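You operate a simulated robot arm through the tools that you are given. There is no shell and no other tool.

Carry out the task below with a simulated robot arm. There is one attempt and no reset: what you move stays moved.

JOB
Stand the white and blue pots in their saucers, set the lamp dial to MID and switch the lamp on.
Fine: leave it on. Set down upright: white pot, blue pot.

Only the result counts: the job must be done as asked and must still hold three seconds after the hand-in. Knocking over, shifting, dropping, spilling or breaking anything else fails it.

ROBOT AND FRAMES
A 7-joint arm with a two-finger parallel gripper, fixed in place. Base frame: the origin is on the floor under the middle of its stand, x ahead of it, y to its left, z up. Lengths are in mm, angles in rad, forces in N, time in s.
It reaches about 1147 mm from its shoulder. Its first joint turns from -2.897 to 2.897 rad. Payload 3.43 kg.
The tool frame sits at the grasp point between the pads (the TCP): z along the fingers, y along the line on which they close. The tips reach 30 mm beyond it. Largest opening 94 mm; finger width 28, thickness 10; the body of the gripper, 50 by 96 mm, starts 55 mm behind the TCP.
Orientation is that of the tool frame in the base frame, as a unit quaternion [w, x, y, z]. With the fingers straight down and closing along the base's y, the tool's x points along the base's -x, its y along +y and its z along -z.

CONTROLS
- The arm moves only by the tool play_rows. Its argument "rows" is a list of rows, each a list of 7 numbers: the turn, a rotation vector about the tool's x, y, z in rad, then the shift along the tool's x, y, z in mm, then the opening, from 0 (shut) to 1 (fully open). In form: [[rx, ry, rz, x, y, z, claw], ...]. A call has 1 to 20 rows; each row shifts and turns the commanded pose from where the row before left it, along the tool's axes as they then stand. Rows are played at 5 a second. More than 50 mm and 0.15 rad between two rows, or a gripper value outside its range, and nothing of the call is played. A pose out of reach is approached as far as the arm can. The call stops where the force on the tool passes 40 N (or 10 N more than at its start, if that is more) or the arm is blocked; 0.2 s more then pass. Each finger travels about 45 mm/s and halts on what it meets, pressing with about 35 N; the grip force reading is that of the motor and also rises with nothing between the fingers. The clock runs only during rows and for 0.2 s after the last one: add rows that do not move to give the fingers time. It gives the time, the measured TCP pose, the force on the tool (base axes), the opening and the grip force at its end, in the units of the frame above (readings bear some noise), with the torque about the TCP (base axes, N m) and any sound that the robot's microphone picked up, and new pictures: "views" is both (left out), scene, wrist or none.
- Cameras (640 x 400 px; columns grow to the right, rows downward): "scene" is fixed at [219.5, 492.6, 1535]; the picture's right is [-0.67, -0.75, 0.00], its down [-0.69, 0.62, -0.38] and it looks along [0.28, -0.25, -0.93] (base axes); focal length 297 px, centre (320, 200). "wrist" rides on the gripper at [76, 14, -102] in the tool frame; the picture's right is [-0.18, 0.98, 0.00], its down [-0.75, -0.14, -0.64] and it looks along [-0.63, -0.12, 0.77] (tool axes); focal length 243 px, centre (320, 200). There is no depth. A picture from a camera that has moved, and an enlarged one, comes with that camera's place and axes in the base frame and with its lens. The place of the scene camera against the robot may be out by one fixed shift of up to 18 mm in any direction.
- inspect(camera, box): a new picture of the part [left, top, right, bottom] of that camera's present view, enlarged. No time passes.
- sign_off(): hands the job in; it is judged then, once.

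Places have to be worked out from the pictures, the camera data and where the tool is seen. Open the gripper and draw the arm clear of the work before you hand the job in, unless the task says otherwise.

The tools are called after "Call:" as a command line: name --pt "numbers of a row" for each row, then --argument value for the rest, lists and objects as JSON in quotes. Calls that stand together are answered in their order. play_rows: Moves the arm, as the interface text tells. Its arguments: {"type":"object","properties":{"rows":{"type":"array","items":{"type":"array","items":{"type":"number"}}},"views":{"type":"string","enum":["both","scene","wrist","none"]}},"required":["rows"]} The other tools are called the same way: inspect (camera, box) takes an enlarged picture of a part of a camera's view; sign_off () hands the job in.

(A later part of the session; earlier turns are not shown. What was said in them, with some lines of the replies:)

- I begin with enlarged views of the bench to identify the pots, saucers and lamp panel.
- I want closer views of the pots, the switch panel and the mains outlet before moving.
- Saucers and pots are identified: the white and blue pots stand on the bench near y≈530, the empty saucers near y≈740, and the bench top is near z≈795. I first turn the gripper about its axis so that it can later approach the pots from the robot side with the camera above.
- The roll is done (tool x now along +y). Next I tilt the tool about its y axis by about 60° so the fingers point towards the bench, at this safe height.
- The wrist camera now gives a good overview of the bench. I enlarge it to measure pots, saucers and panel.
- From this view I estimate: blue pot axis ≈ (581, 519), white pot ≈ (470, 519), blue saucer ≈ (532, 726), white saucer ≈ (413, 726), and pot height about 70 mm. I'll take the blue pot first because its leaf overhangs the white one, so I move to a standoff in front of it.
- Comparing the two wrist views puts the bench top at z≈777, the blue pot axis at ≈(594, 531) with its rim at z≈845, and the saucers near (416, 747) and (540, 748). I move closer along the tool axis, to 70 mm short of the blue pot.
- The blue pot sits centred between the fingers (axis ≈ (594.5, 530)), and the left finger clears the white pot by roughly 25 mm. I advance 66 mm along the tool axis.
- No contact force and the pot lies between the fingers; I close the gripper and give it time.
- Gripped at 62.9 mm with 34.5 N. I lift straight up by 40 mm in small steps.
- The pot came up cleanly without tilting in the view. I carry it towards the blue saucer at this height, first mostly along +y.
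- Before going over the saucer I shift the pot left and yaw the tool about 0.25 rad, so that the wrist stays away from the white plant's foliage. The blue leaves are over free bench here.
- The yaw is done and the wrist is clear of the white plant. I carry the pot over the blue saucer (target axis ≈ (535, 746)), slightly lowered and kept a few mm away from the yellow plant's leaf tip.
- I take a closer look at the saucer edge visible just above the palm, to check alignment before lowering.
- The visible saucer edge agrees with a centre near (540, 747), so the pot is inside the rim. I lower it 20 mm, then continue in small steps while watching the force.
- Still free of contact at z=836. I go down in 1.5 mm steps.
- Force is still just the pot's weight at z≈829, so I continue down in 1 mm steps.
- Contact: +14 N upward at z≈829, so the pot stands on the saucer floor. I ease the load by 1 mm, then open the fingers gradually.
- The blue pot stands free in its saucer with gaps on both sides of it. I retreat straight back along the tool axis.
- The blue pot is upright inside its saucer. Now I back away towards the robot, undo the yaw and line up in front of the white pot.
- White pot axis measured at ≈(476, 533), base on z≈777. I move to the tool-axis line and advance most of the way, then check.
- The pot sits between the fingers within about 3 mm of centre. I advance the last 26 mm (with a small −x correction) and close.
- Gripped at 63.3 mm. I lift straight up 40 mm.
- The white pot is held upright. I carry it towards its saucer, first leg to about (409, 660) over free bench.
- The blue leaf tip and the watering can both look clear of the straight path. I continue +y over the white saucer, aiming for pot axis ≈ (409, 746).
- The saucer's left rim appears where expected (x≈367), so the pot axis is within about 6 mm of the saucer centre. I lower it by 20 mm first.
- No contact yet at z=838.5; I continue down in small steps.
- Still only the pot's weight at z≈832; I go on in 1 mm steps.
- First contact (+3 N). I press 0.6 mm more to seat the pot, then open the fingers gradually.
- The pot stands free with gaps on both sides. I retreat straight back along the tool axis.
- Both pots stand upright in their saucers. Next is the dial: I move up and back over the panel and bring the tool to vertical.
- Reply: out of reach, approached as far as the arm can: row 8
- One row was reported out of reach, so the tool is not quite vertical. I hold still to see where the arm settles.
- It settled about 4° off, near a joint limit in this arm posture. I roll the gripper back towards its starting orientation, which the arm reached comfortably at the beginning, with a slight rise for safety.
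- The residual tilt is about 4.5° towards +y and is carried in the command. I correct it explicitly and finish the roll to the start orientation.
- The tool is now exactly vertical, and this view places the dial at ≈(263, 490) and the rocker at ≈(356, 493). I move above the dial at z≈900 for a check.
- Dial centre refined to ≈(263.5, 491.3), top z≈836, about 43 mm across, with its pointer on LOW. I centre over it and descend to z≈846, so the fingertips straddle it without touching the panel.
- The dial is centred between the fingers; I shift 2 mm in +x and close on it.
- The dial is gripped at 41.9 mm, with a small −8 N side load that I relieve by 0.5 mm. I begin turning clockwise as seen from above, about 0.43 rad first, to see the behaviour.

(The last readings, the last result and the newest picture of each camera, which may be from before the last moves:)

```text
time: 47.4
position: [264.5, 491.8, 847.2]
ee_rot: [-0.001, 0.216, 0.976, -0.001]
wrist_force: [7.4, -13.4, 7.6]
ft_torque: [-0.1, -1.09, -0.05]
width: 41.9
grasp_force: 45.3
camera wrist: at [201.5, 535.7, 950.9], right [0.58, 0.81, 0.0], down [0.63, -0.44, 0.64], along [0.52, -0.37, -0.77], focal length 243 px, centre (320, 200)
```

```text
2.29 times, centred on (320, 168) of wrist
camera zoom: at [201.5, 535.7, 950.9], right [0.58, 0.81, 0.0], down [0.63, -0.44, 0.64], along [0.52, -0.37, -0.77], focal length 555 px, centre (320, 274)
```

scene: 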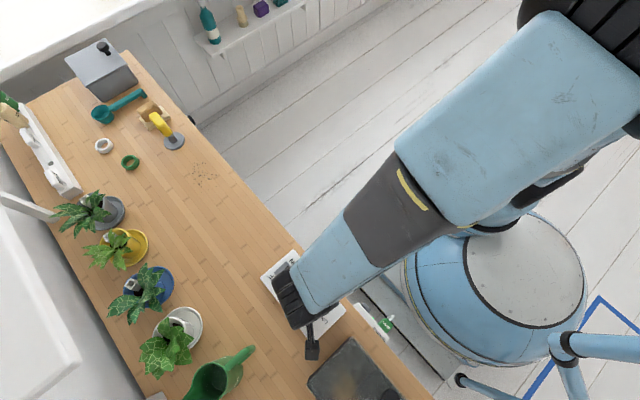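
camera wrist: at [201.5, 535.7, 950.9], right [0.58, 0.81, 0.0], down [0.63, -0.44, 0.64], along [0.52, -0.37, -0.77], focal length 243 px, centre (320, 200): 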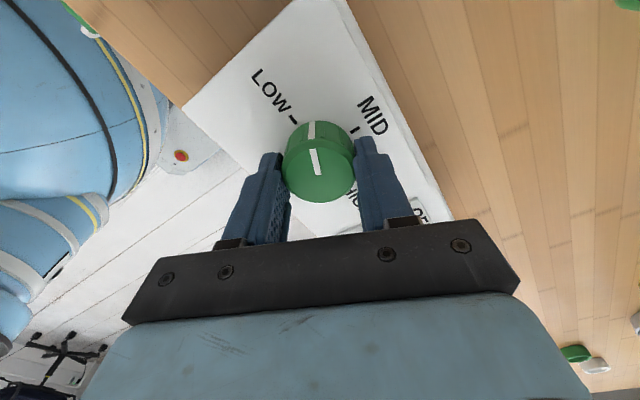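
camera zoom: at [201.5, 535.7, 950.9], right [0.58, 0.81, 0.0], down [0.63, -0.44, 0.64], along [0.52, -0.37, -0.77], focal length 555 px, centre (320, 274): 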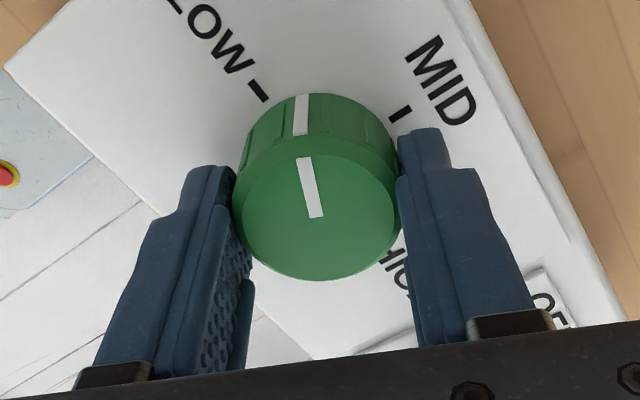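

The dial turns with the fingers. There is a modest side load, so I correct about 1 mm and continue turning another 0.57 rad.

Call:
play_rows --pt "0 0 0 -0.87 -0.7 -0.4 0.35" --pt "0 0 0.1428 0 0 0 0.35" --pt "0 0 0.1428 0 0 0 0.35" --pt "0 0 0.1428 0 0 0 0.35" --pt "0 0 0.1428 0 0 0 0.35" --pt "0 0 0 0 0 0 0.35"

Call:
inspect --camera "wrist" --box '[180, 80, 460, 255]'

```text
time: 48.8
position: [263.0, 489.1, 846.4]
ee_rot: [-0.001, 0.481, 0.877, -0.002]
wrist_force: [-8.0, -15.2, 8.9]
ft_torque: [0.05, -0.41, 0.02]
width: 41.9
grasp_force: 44.9
camera wrist: at [235.0, 561.9, 950.7], right [0.93, 0.37, 0.0], down [0.29, -0.71, 0.64], along [0.24, -0.6, -0.77], focal length 243 px, centre (320, 200)
```

scene: 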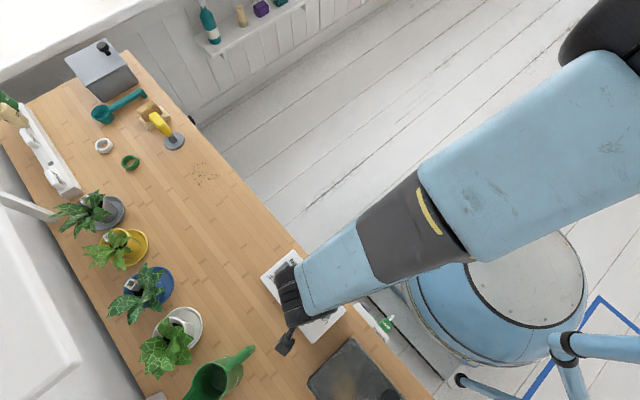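
wrist: 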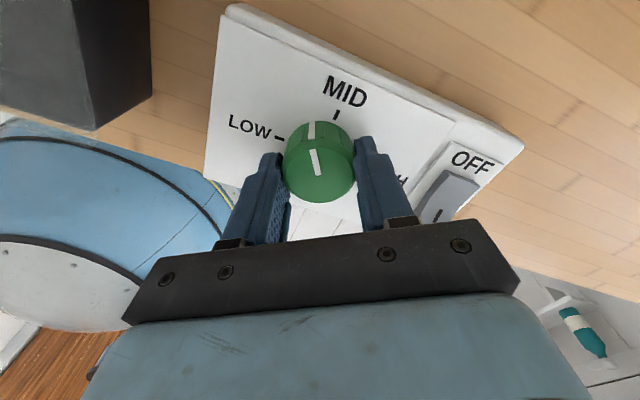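

```text
2.29 times, centred on (320, 168) of wrist
camera zoom: at [235.0, 561.9, 950.7], right [0.93, 0.37, 0.0], down [0.29, -0.71, 0.64], along [0.24, -0.6, -0.77], focal length 555 px, centre (320, 274)
```

zoom: 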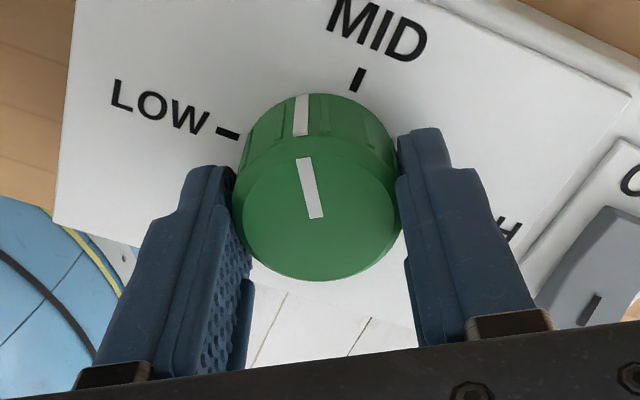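

The pointer is about two thirds of the way from LOW to MID. I turn the remaining 0.57 rad.

Call:
play_rows --pt "0 0 0.1428 0 0 0 0.35" --pt "0 0 0.1428 0 0 0 0.35" --pt "0 0 0.1428 0 0 0 0.35" --pt "0 0 0.1428 0 0 0 0.35" --pt "0 0 0 0 0 0 0.35"

Call:
inspect --camera "wrist" --box '[180, 80, 460, 255]'

```text
time: 50.0
position: [262.0, 490.0, 848.1]
ee_rot: [0.0, 0.708, 0.706, -0.002]
wrist_force: [-26.6, -15.0, -3.2]
ft_torque: [-0.27, 0.12, 0.02]
width: 41.8
grasp_force: 44.9
camera wrist: at [277.4, 566.0, 950.6], right [0.98, -0.19, 0.0], down [-0.14, -0.75, 0.64], along [-0.12, -0.63, -0.76], focal length 243 px, centre (320, 200)
```

scene: 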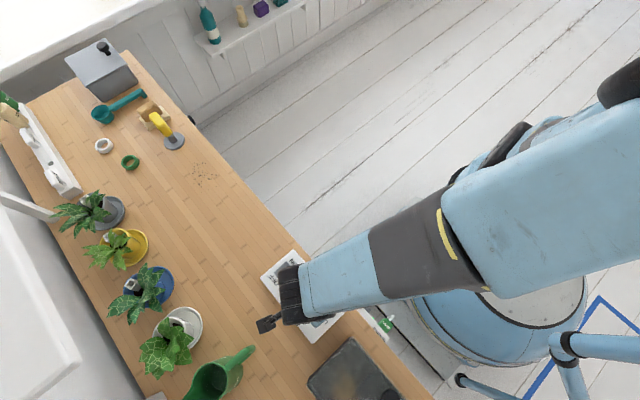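
wrist: 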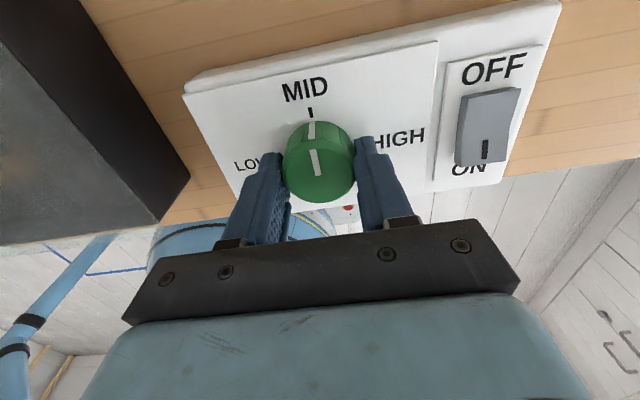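

```text
2.29 times, centred on (320, 168) of wrist
camera zoom: at [277.4, 566.0, 950.6], right [0.98, -0.19, 0.0], down [-0.14, -0.75, 0.64], along [-0.12, -0.63, -0.76], focal length 555 px, centre (320, 274)
```

zoom: 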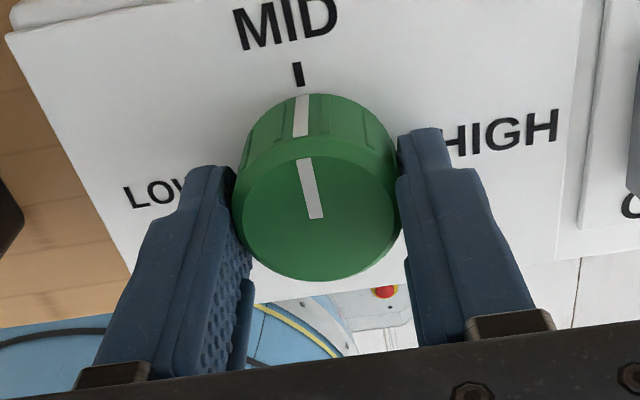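

The pointer now lines up with the MID tick exactly as it did with LOW at the start. I relieve the side load slightly and open the fingers.

Call:
play_rows --pt "0 0 0 -0.5 -0.8 0 0.35" --pt "0 0 0 0 0 0 0.45" --pt "0 0 0 0 0 0 0.5" --pt "0 0 0 0 0 0 0.6" --pt "0 0 0 0 0 0 0.7" --pt "0 0 0 0 0 0 0.7" --views "wrist"

Call:
inspect --camera "wrist" --box '[180, 80, 460, 255]'

```text
time: 51.4
position: [261.9, 489.6, 847.6]
ee_rot: [0.001, 0.708, 0.706, -0.001]
wrist_force: [-0.4, -0.7, -0.3]
ft_torque: [0.01, -0.02, 0.03]
width: 65.9
grasp_force: 0.0
camera wrist: at [278.1, 566.0, 950.8], right [0.98, -0.19, 0.0], down [-0.14, -0.75, 0.64], along [-0.12, -0.63, -0.77], focal length 243 px, centre (320, 200)
```

wrist: 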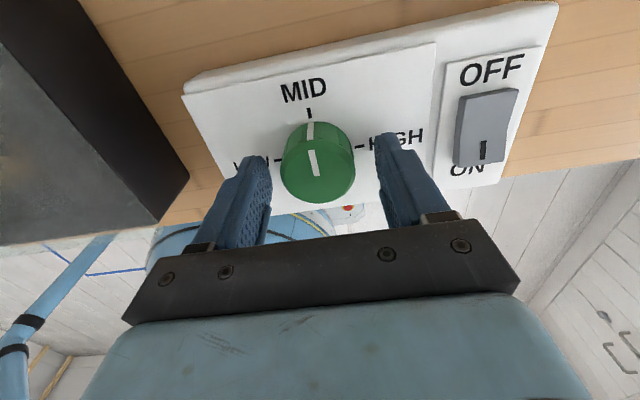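

```text
2.29 times, centred on (320, 168) of wrist
camera zoom: at [278.1, 566.0, 950.8], right [0.98, -0.19, 0.0], down [-0.14, -0.75, 0.64], along [-0.12, -0.63, -0.77], focal length 555 px, centre (320, 274)
```

zoom: 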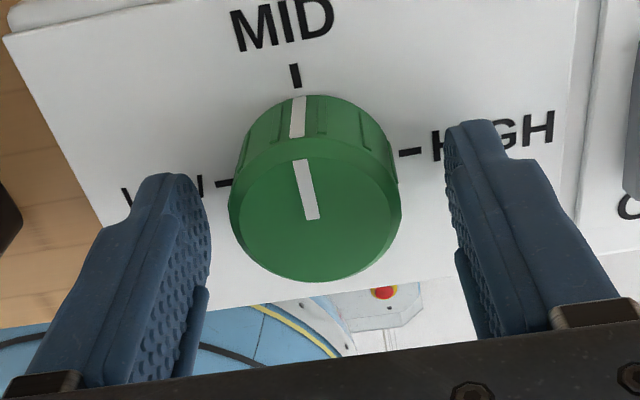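

The dial reads MID and is free of the fingers. I rise 70 mm and roll the gripper back to its original orientation, so the closed fingertips present their narrow side along the rocker.

Call:
play_rows --pt "0 0 0 0 0 -20 0.7" --pt "0 0 0 0 0 -25 0.7" --pt "0 0 0 0 0 -25 0.7" --pt "0 0 -0.1428 0 0 0 0.5" --pt "0 0 -0.1428 0 0 0 0.3" --pt "0 0 -0.1428 0 0 0 0.1" --pt "0 0 -0.1428 0 0 0 0" --pt "0 0 -0.1428 0 0 0 0" --pt "0 0 -0.1428 0 0 0 0" --pt "0 0 -0.1428 0 0 0 0" --pt "0 0 -0.1428 0 0 0 0" --pt "0 0 -0.1428 0 0 0 0" --pt "0 0 -0.1428 0 0 0 0" --pt "0 0 -0.1428 0 0 0 0" --pt "0 0 0 0 0 0 0"

Call:
inspect --camera "wrist" --box '[200, 0, 440, 240]'

```text
time: 54.6
position: [264.8, 489.5, 917.2]
ee_rot: [-0.001, 0.001, 1.0, -0.001]
wrist_force: [-0.5, 0.0, 0.1]
ft_torque: [0.01, -0.02, 0.02]
width: 0.0
grasp_force: 33.0
camera wrist: at [188.5, 504.8, 1021.0], right [0.19, 0.98, 0.0], down [0.75, -0.14, 0.64], along [0.63, -0.12, -0.77], focal length 243 px, centre (320, 200)
```

scene: 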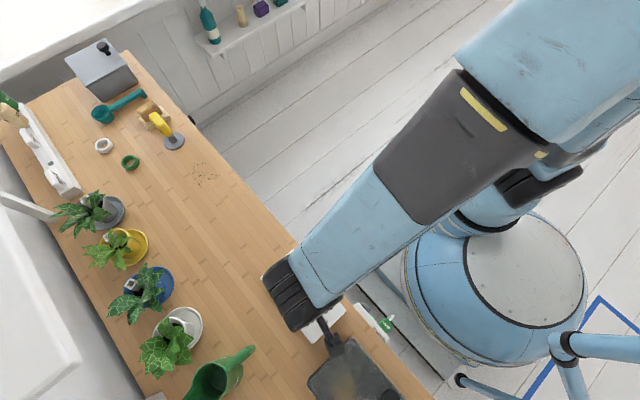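
wrist: 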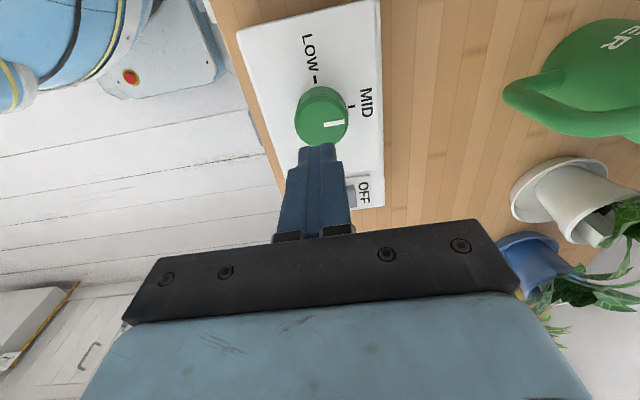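

```text
1.67 times, centred on (320, 120) of wrist
camera zoom: at [188.5, 504.8, 1021.0], right [0.19, 0.98, 0.0], down [0.75, -0.14, 0.64], along [0.63, -0.12, -0.77], focal length 404 px, centre (320, 333)
```

zoom: 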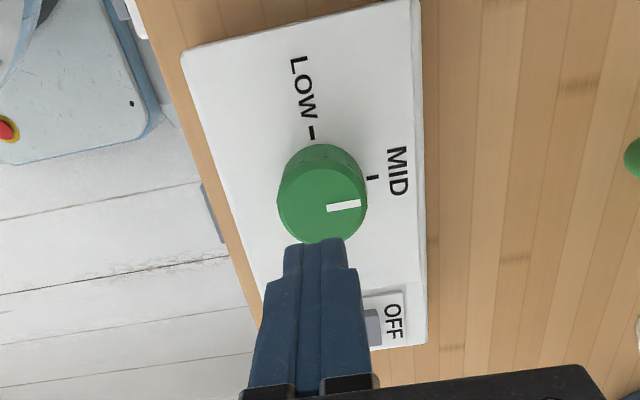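

The dial pointer now reads along +y (MID tick) within about 2°. I move the closed fingertips above the ON end of the rocker at ≈(357.5, 478).

Call:
play_rows --pt "0 0 0 -31 -3.8 8 0" --pt "0 0 0 -31 -3.8 12 0" --pt "0 0 0 -30.7 -3.9 12 0" --pt "0 0 0 0 0 0 0"

Call:
inspect --camera "wrist" --box '[220, 80, 420, 240]'

Call:
inspect --camera "scene" --box '[220, 220, 380, 350]'

```text
time: 55.6
position: [358.8, 479.1, 885.4]
ee_rot: [-0.001, 0.002, 1.0, -0.002]
wrist_force: [-0.1, 0.2, 0.9]
ft_torque: [0.0, 0.0, 0.01]
width: 0.0
grasp_force: 33.5
camera wrist: at [282.3, 493.4, 988.1], right [0.19, 0.98, 0.0], down [0.75, -0.14, 0.64], along [0.63, -0.12, -0.77], focal length 243 px, centre (320, 200)
```

scene: 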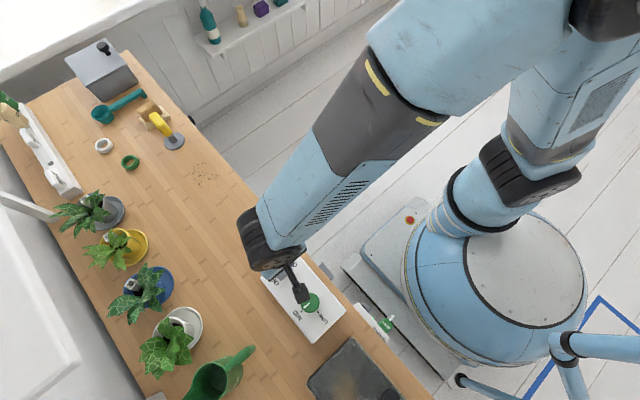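
wrist: 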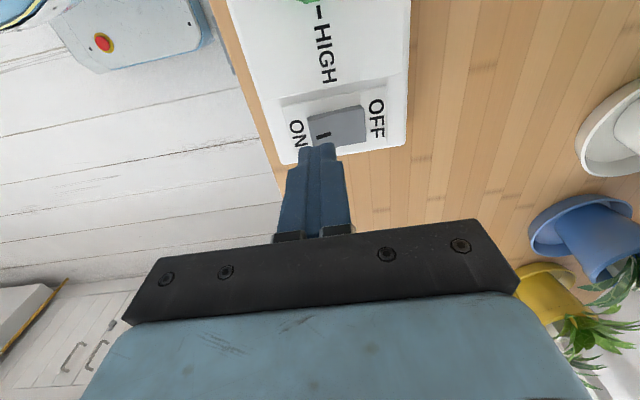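

```text
2.50 times, centred on (320, 160) of wrist
camera zoom: at [282.3, 493.4, 988.1], right [0.19, 0.98, 0.0], down [0.75, -0.14, 0.64], along [0.63, -0.12, -0.77], focal length 606 px, centre (320, 300)
```

zoom: 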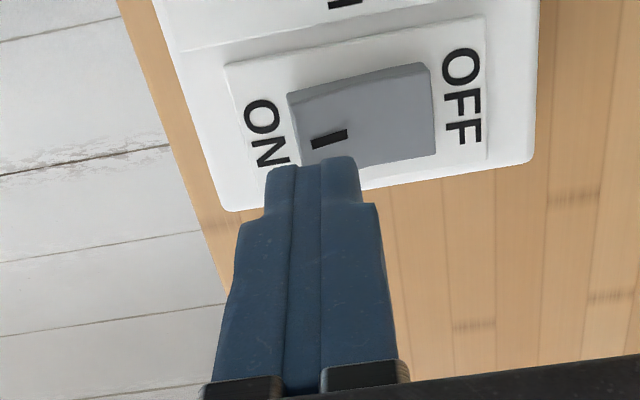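

```text
3.08 times, centred on (300, 285) of scene
camera zoom: at [219.5, 492.6, 1535.0], right [-0.67, -0.75, 0.0], down [-0.69, 0.62, -0.38], along [0.28, -0.25, -0.93], focal length 913 px, centre (382, -62)
```

zoom: 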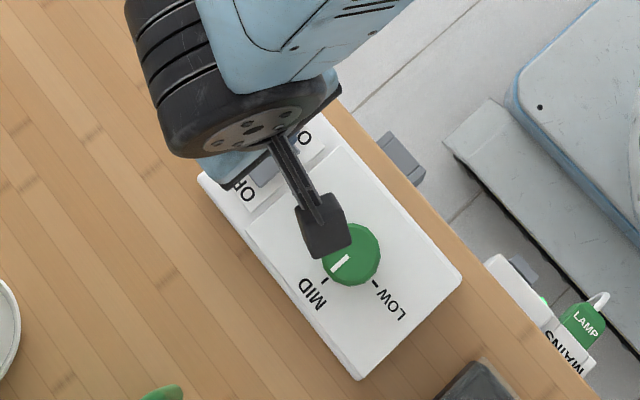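

The fingertips are above the ON half of the rocker, which spans x 345–374 and y 473–513. I descend 26 mm, then continue in small steps while watching force and sound.

Call:
play_rows --pt "0 0 0 -1 -0.8 13 0" --pt "0 0 0 0 0 13 0" --pt "0 0 0 0 0 0 0" --views "wrist"

Call:
inspect --camera "wrist" --box '[220, 80, 420, 240]'

```text
time: 56.4
position: [358.5, 478.5, 857.8]
ee_rot: [-0.001, 0.003, 1.0, 0.0]
wrist_force: [0.4, 0.4, -0.5]
ft_torque: [0.03, 0.03, 0.03]
width: 0.1
grasp_force: 33.3
camera wrist: at [282.0, 492.4, 962.2], right [0.19, 0.98, 0.0], down [0.75, -0.14, 0.64], along [0.63, -0.12, -0.77], focal length 243 px, centre (320, 200)
```

wrist: 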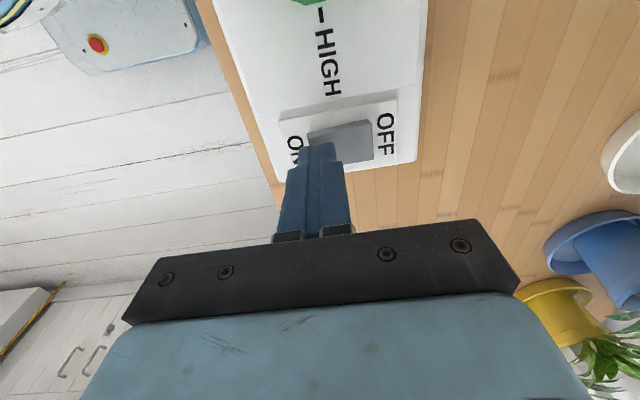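

```text
2.50 times, centred on (320, 160) of wrist
camera zoom: at [282.0, 492.4, 962.2], right [0.19, 0.98, 0.0], down [0.75, -0.14, 0.64], along [0.63, -0.12, -0.77], focal length 606 px, centre (320, 300)
```

zoom: 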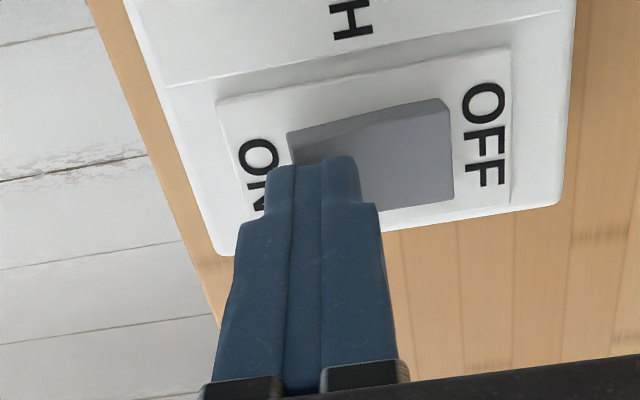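

Tips are about 6 mm above the raised ON end. I press down in 1.5 mm steps.

Call:
play_rows --pt "0 0 0 0 0 2 0" --pt "0 0 0 0 0 1.5 0" --pt "0 0 0 0 0 1.5 0" --pt "0 0 0 0 0 1.5 0" --pt "0 0 0 0 0 0 0" --views "wrist"

Call:
inspect --camera "wrist" --box '[220, 80, 420, 240]'

```text
time: 57.6
position: [357.3, 478.7, 851.2]
ee_rot: [-0.001, 0.003, 1.0, -0.001]
wrist_force: [-0.5, 0.3, -0.6]
ft_torque: [0.0, 0.02, 0.02]
width: 0.0
grasp_force: 32.7
camera wrist: at [281.5, 492.1, 955.8], right [0.19, 0.98, 0.0], down [0.75, -0.14, 0.64], along [0.63, -0.12, -0.77], focal length 243 px, centre (320, 200)
```

wrist: 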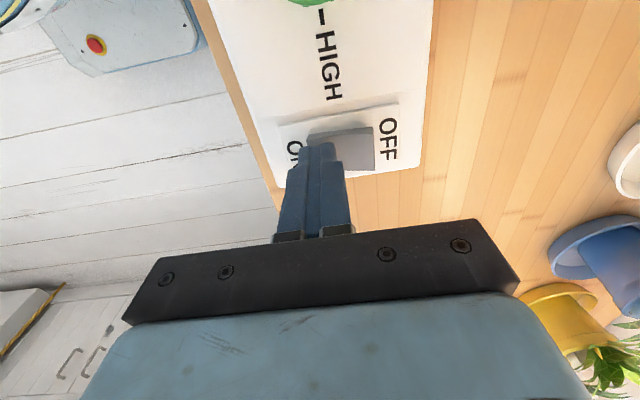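

```text
2.50 times, centred on (320, 160) of wrist
camera zoom: at [281.5, 492.1, 955.8], right [0.19, 0.98, 0.0], down [0.75, -0.14, 0.64], along [0.63, -0.12, -0.77], focal length 606 px, centre (320, 300)
```

zoom: 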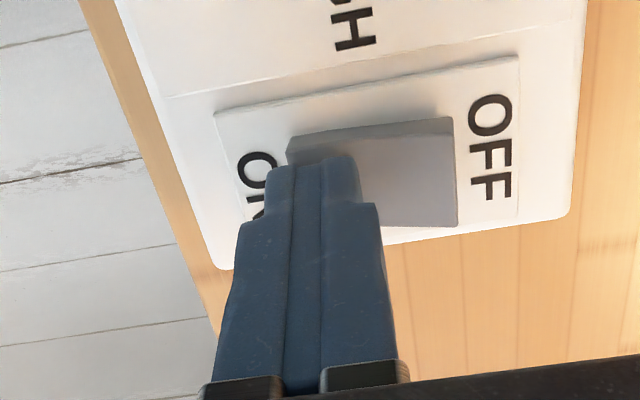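

The picture became visibly brighter, which suggests the rocker has flipped and the lamp came on. I check the rocker and the room in the scene view.

Call:
inspect --camera "scene" --box '[0, 0, 640, 400]'

Call:
inspect --camera "wrist" --box '[270, 100, 410, 190]'

```text
1.00 times, centred on (320, 200) of scene (not enlarged: the box is as wide or as high as the picture)
camera zoom: at [219.5, 492.6, 1535.0], right [-0.67, -0.75, 0.0], down [-0.69, 0.62, -0.38], along [0.28, -0.25, -0.93], focal length 297 px, centre (320, 200)
```

zoom: 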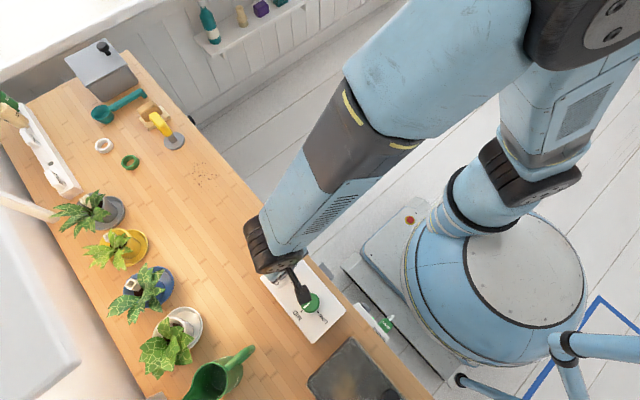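

```text
4.44 times, centred on (340, 145) of wrist
camera zoom: at [281.5, 492.1, 955.8], right [0.19, 0.98, 0.0], down [0.75, -0.14, 0.64], along [0.63, -0.12, -0.77], focal length 1078 px, centre (231, 444)
```

zoom: 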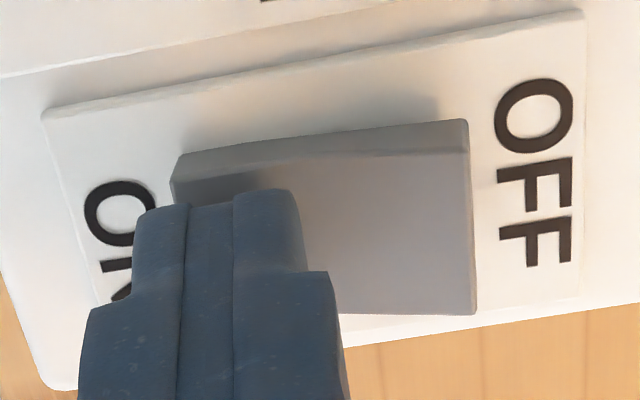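

The bench is now lit warmly, so the lamp is on. I lift the fingers off and check that it stays on.

Call:
play_rows --pt "0 0 0 0 0 -5 0" --pt "0 0 0 0 0 -20 0" --pt "0 0 0 0 0 -30 0" --pt "0 0 0 10 0 -30 0" --pt "0 0 0 30 0 -20 0" --pt "0 0 0 0 0 0 0"

Call:
inspect --camera "wrist" --box '[200, 0, 440, 180]'

```text
time: 59.0
position: [315.2, 477.7, 958.2]
ee_rot: [-0.001, 0.001, 1.0, -0.001]
wrist_force: [-0.7, 0.1, -0.2]
ft_torque: [0.02, -0.03, -0.01]
width: 0.2
grasp_force: 34.1
camera wrist: at [240.4, 492.1, 1061.5], right [0.19, 0.98, 0.0], down [0.75, -0.14, 0.64], along [0.63, -0.12, -0.77], focal length 243 px, centre (320, 200)
```

scene: 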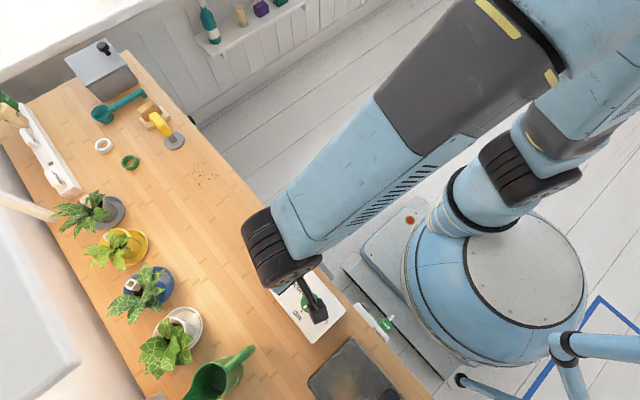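
wrist: 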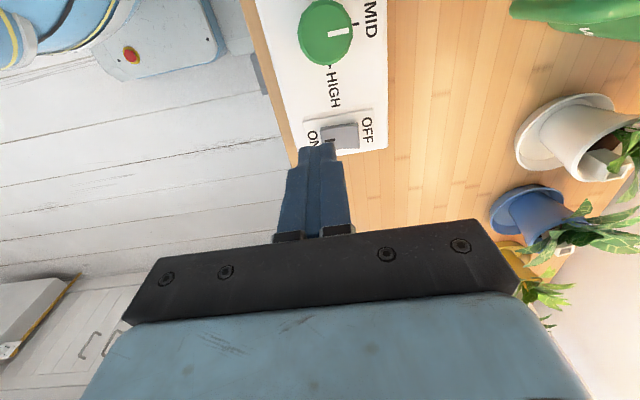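

```text
2.22 times, centred on (320, 90) of wrist
camera zoom: at [240.4, 492.1, 1061.5], right [0.19, 0.98, 0.0], down [0.75, -0.14, 0.64], along [0.63, -0.12, -0.77], focal length 539 px, centre (320, 444)
```

zoom: 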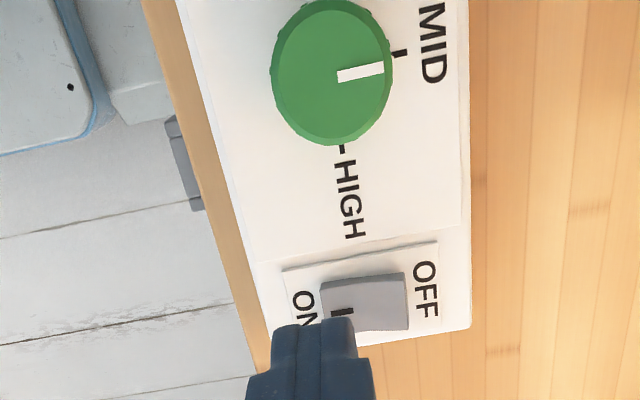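

The light stays on with the fingers lifted. I draw the arm up and back to its starting area with the gripper open, then verify everything.

Call:
play_rows --pt "0 0 0 0 0 -40 0.2" --pt "0 0 0 -9 -25 -30 0.5" --pt "0 0 0 -9 -30 -25 0.8" --pt "0 0 0 -9 -30 -25 1" --pt "0 0 0 -9 -30 -25 1" --pt "0 0 0 -9 -30 -25 1" --pt "0 0 0 -9 -30 -20 1" --pt "0 0 0 -9 -20 -6 1" --pt "0 0 0 0 0 0 1"

Call:
inspect --camera "scene" --box '[250, 240, 400, 350]'

Call:
inspect --camera "scene" --box '[40, 170, 260, 390]'

Call:
inspect --camera "wrist" --box '[390, 0, 640, 250]'

```text
time: 61.0
position: [379.6, 282.0, 1154.0]
ee_rot: [-0.001, 0.002, 1.0, -0.002]
wrist_force: [-0.7, -0.9, 0.8]
ft_torque: [-0.02, -0.01, 0.01]
width: 93.8
grasp_force: 0.0
camera wrist: at [303.4, 296.6, 1256.9], right [0.19, 0.98, 0.0], down [0.75, -0.14, 0.64], along [0.63, -0.12, -0.77], focal length 243 px, centre (320, 200)
```

scene: 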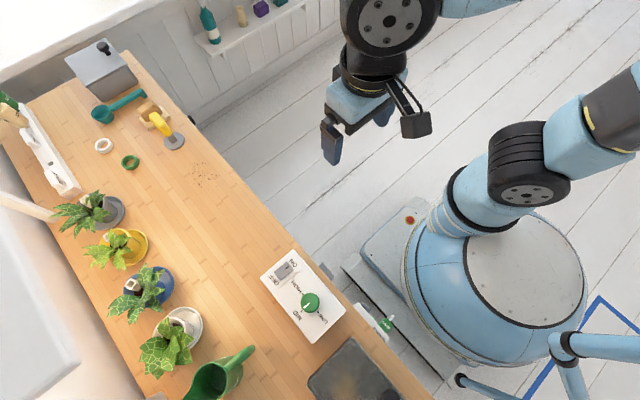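
wrist: 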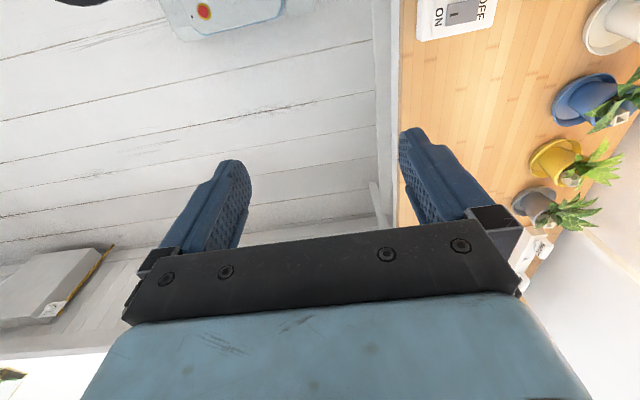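

```text
3.64 times, centred on (325, 295) of scene
camera zoom: at [219.5, 492.6, 1535.0], right [-0.67, -0.75, 0.0], down [-0.69, 0.62, -0.38], along [0.28, -0.25, -0.93], focal length 1079 px, centre (302, -146)
```

zoom: 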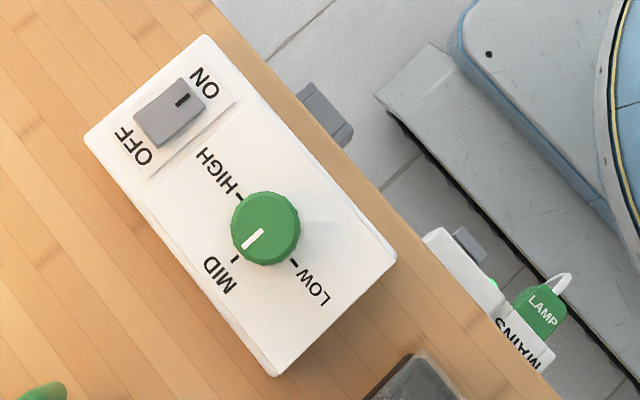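

```text
1.82 times, centred on (150, 280) of scene
camera zoom: at [219.5, 492.6, 1535.0], right [-0.67, -0.75, 0.0], down [-0.69, 0.62, -0.38], along [0.28, -0.25, -0.93], focal length 540 px, centre (629, 54)
```

zoom: 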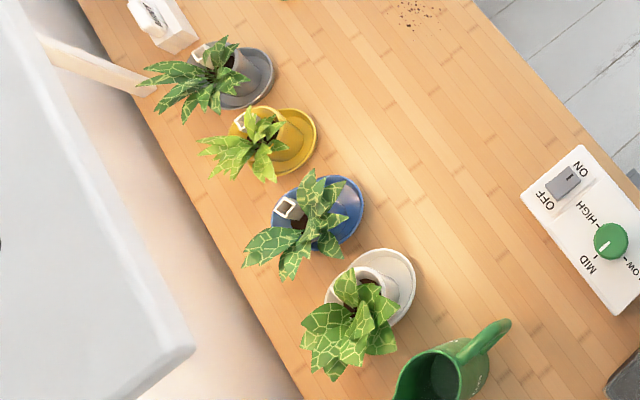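

```text
1.60 times, centred on (515, 125) of wrist
camera zoom: at [303.4, 296.6, 1256.9], right [0.19, 0.98, 0.0], down [0.75, -0.14, 0.64], along [0.63, -0.12, -0.77], focal length 388 px, centre (8, 320)
```

zoom: 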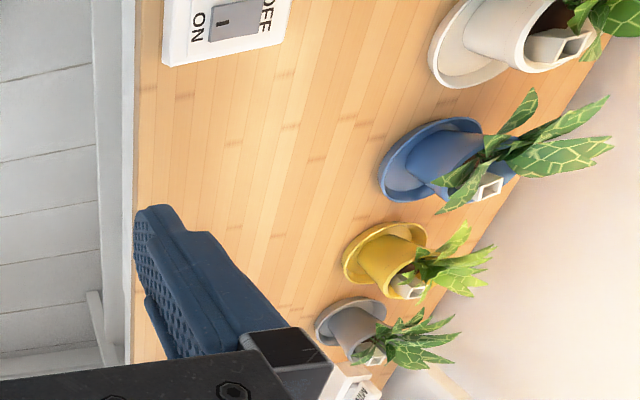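

Everything checks out: both pots stand upright in their own saucers and the dial points to MID. The rocker stays at ON with the lamp lit, the panel and the other items are where they were, and the arm is clear with the gripper open. I hand the job in.

Call:
sign_off

```text
The job is handed in.
```

I've handed the job in. The white and blue pots stand upright in their own saucers, the lamp dial is on MID, and the lamp is on.

- **Pots:** both sit about 5–7 mm off the centre of their saucers, flat on the saucer floor and well inside the rim.
- **Lamp:** the dial pointer lines up with the MID mark to within about 2°. The bench stayed lit after I lifted the fingers off the switch.
- **Everything else:** the yellow and grey pots, the watering can and the lamp panel look unmoved in the final pictures. The arm is back at its starting position with the gripper open.
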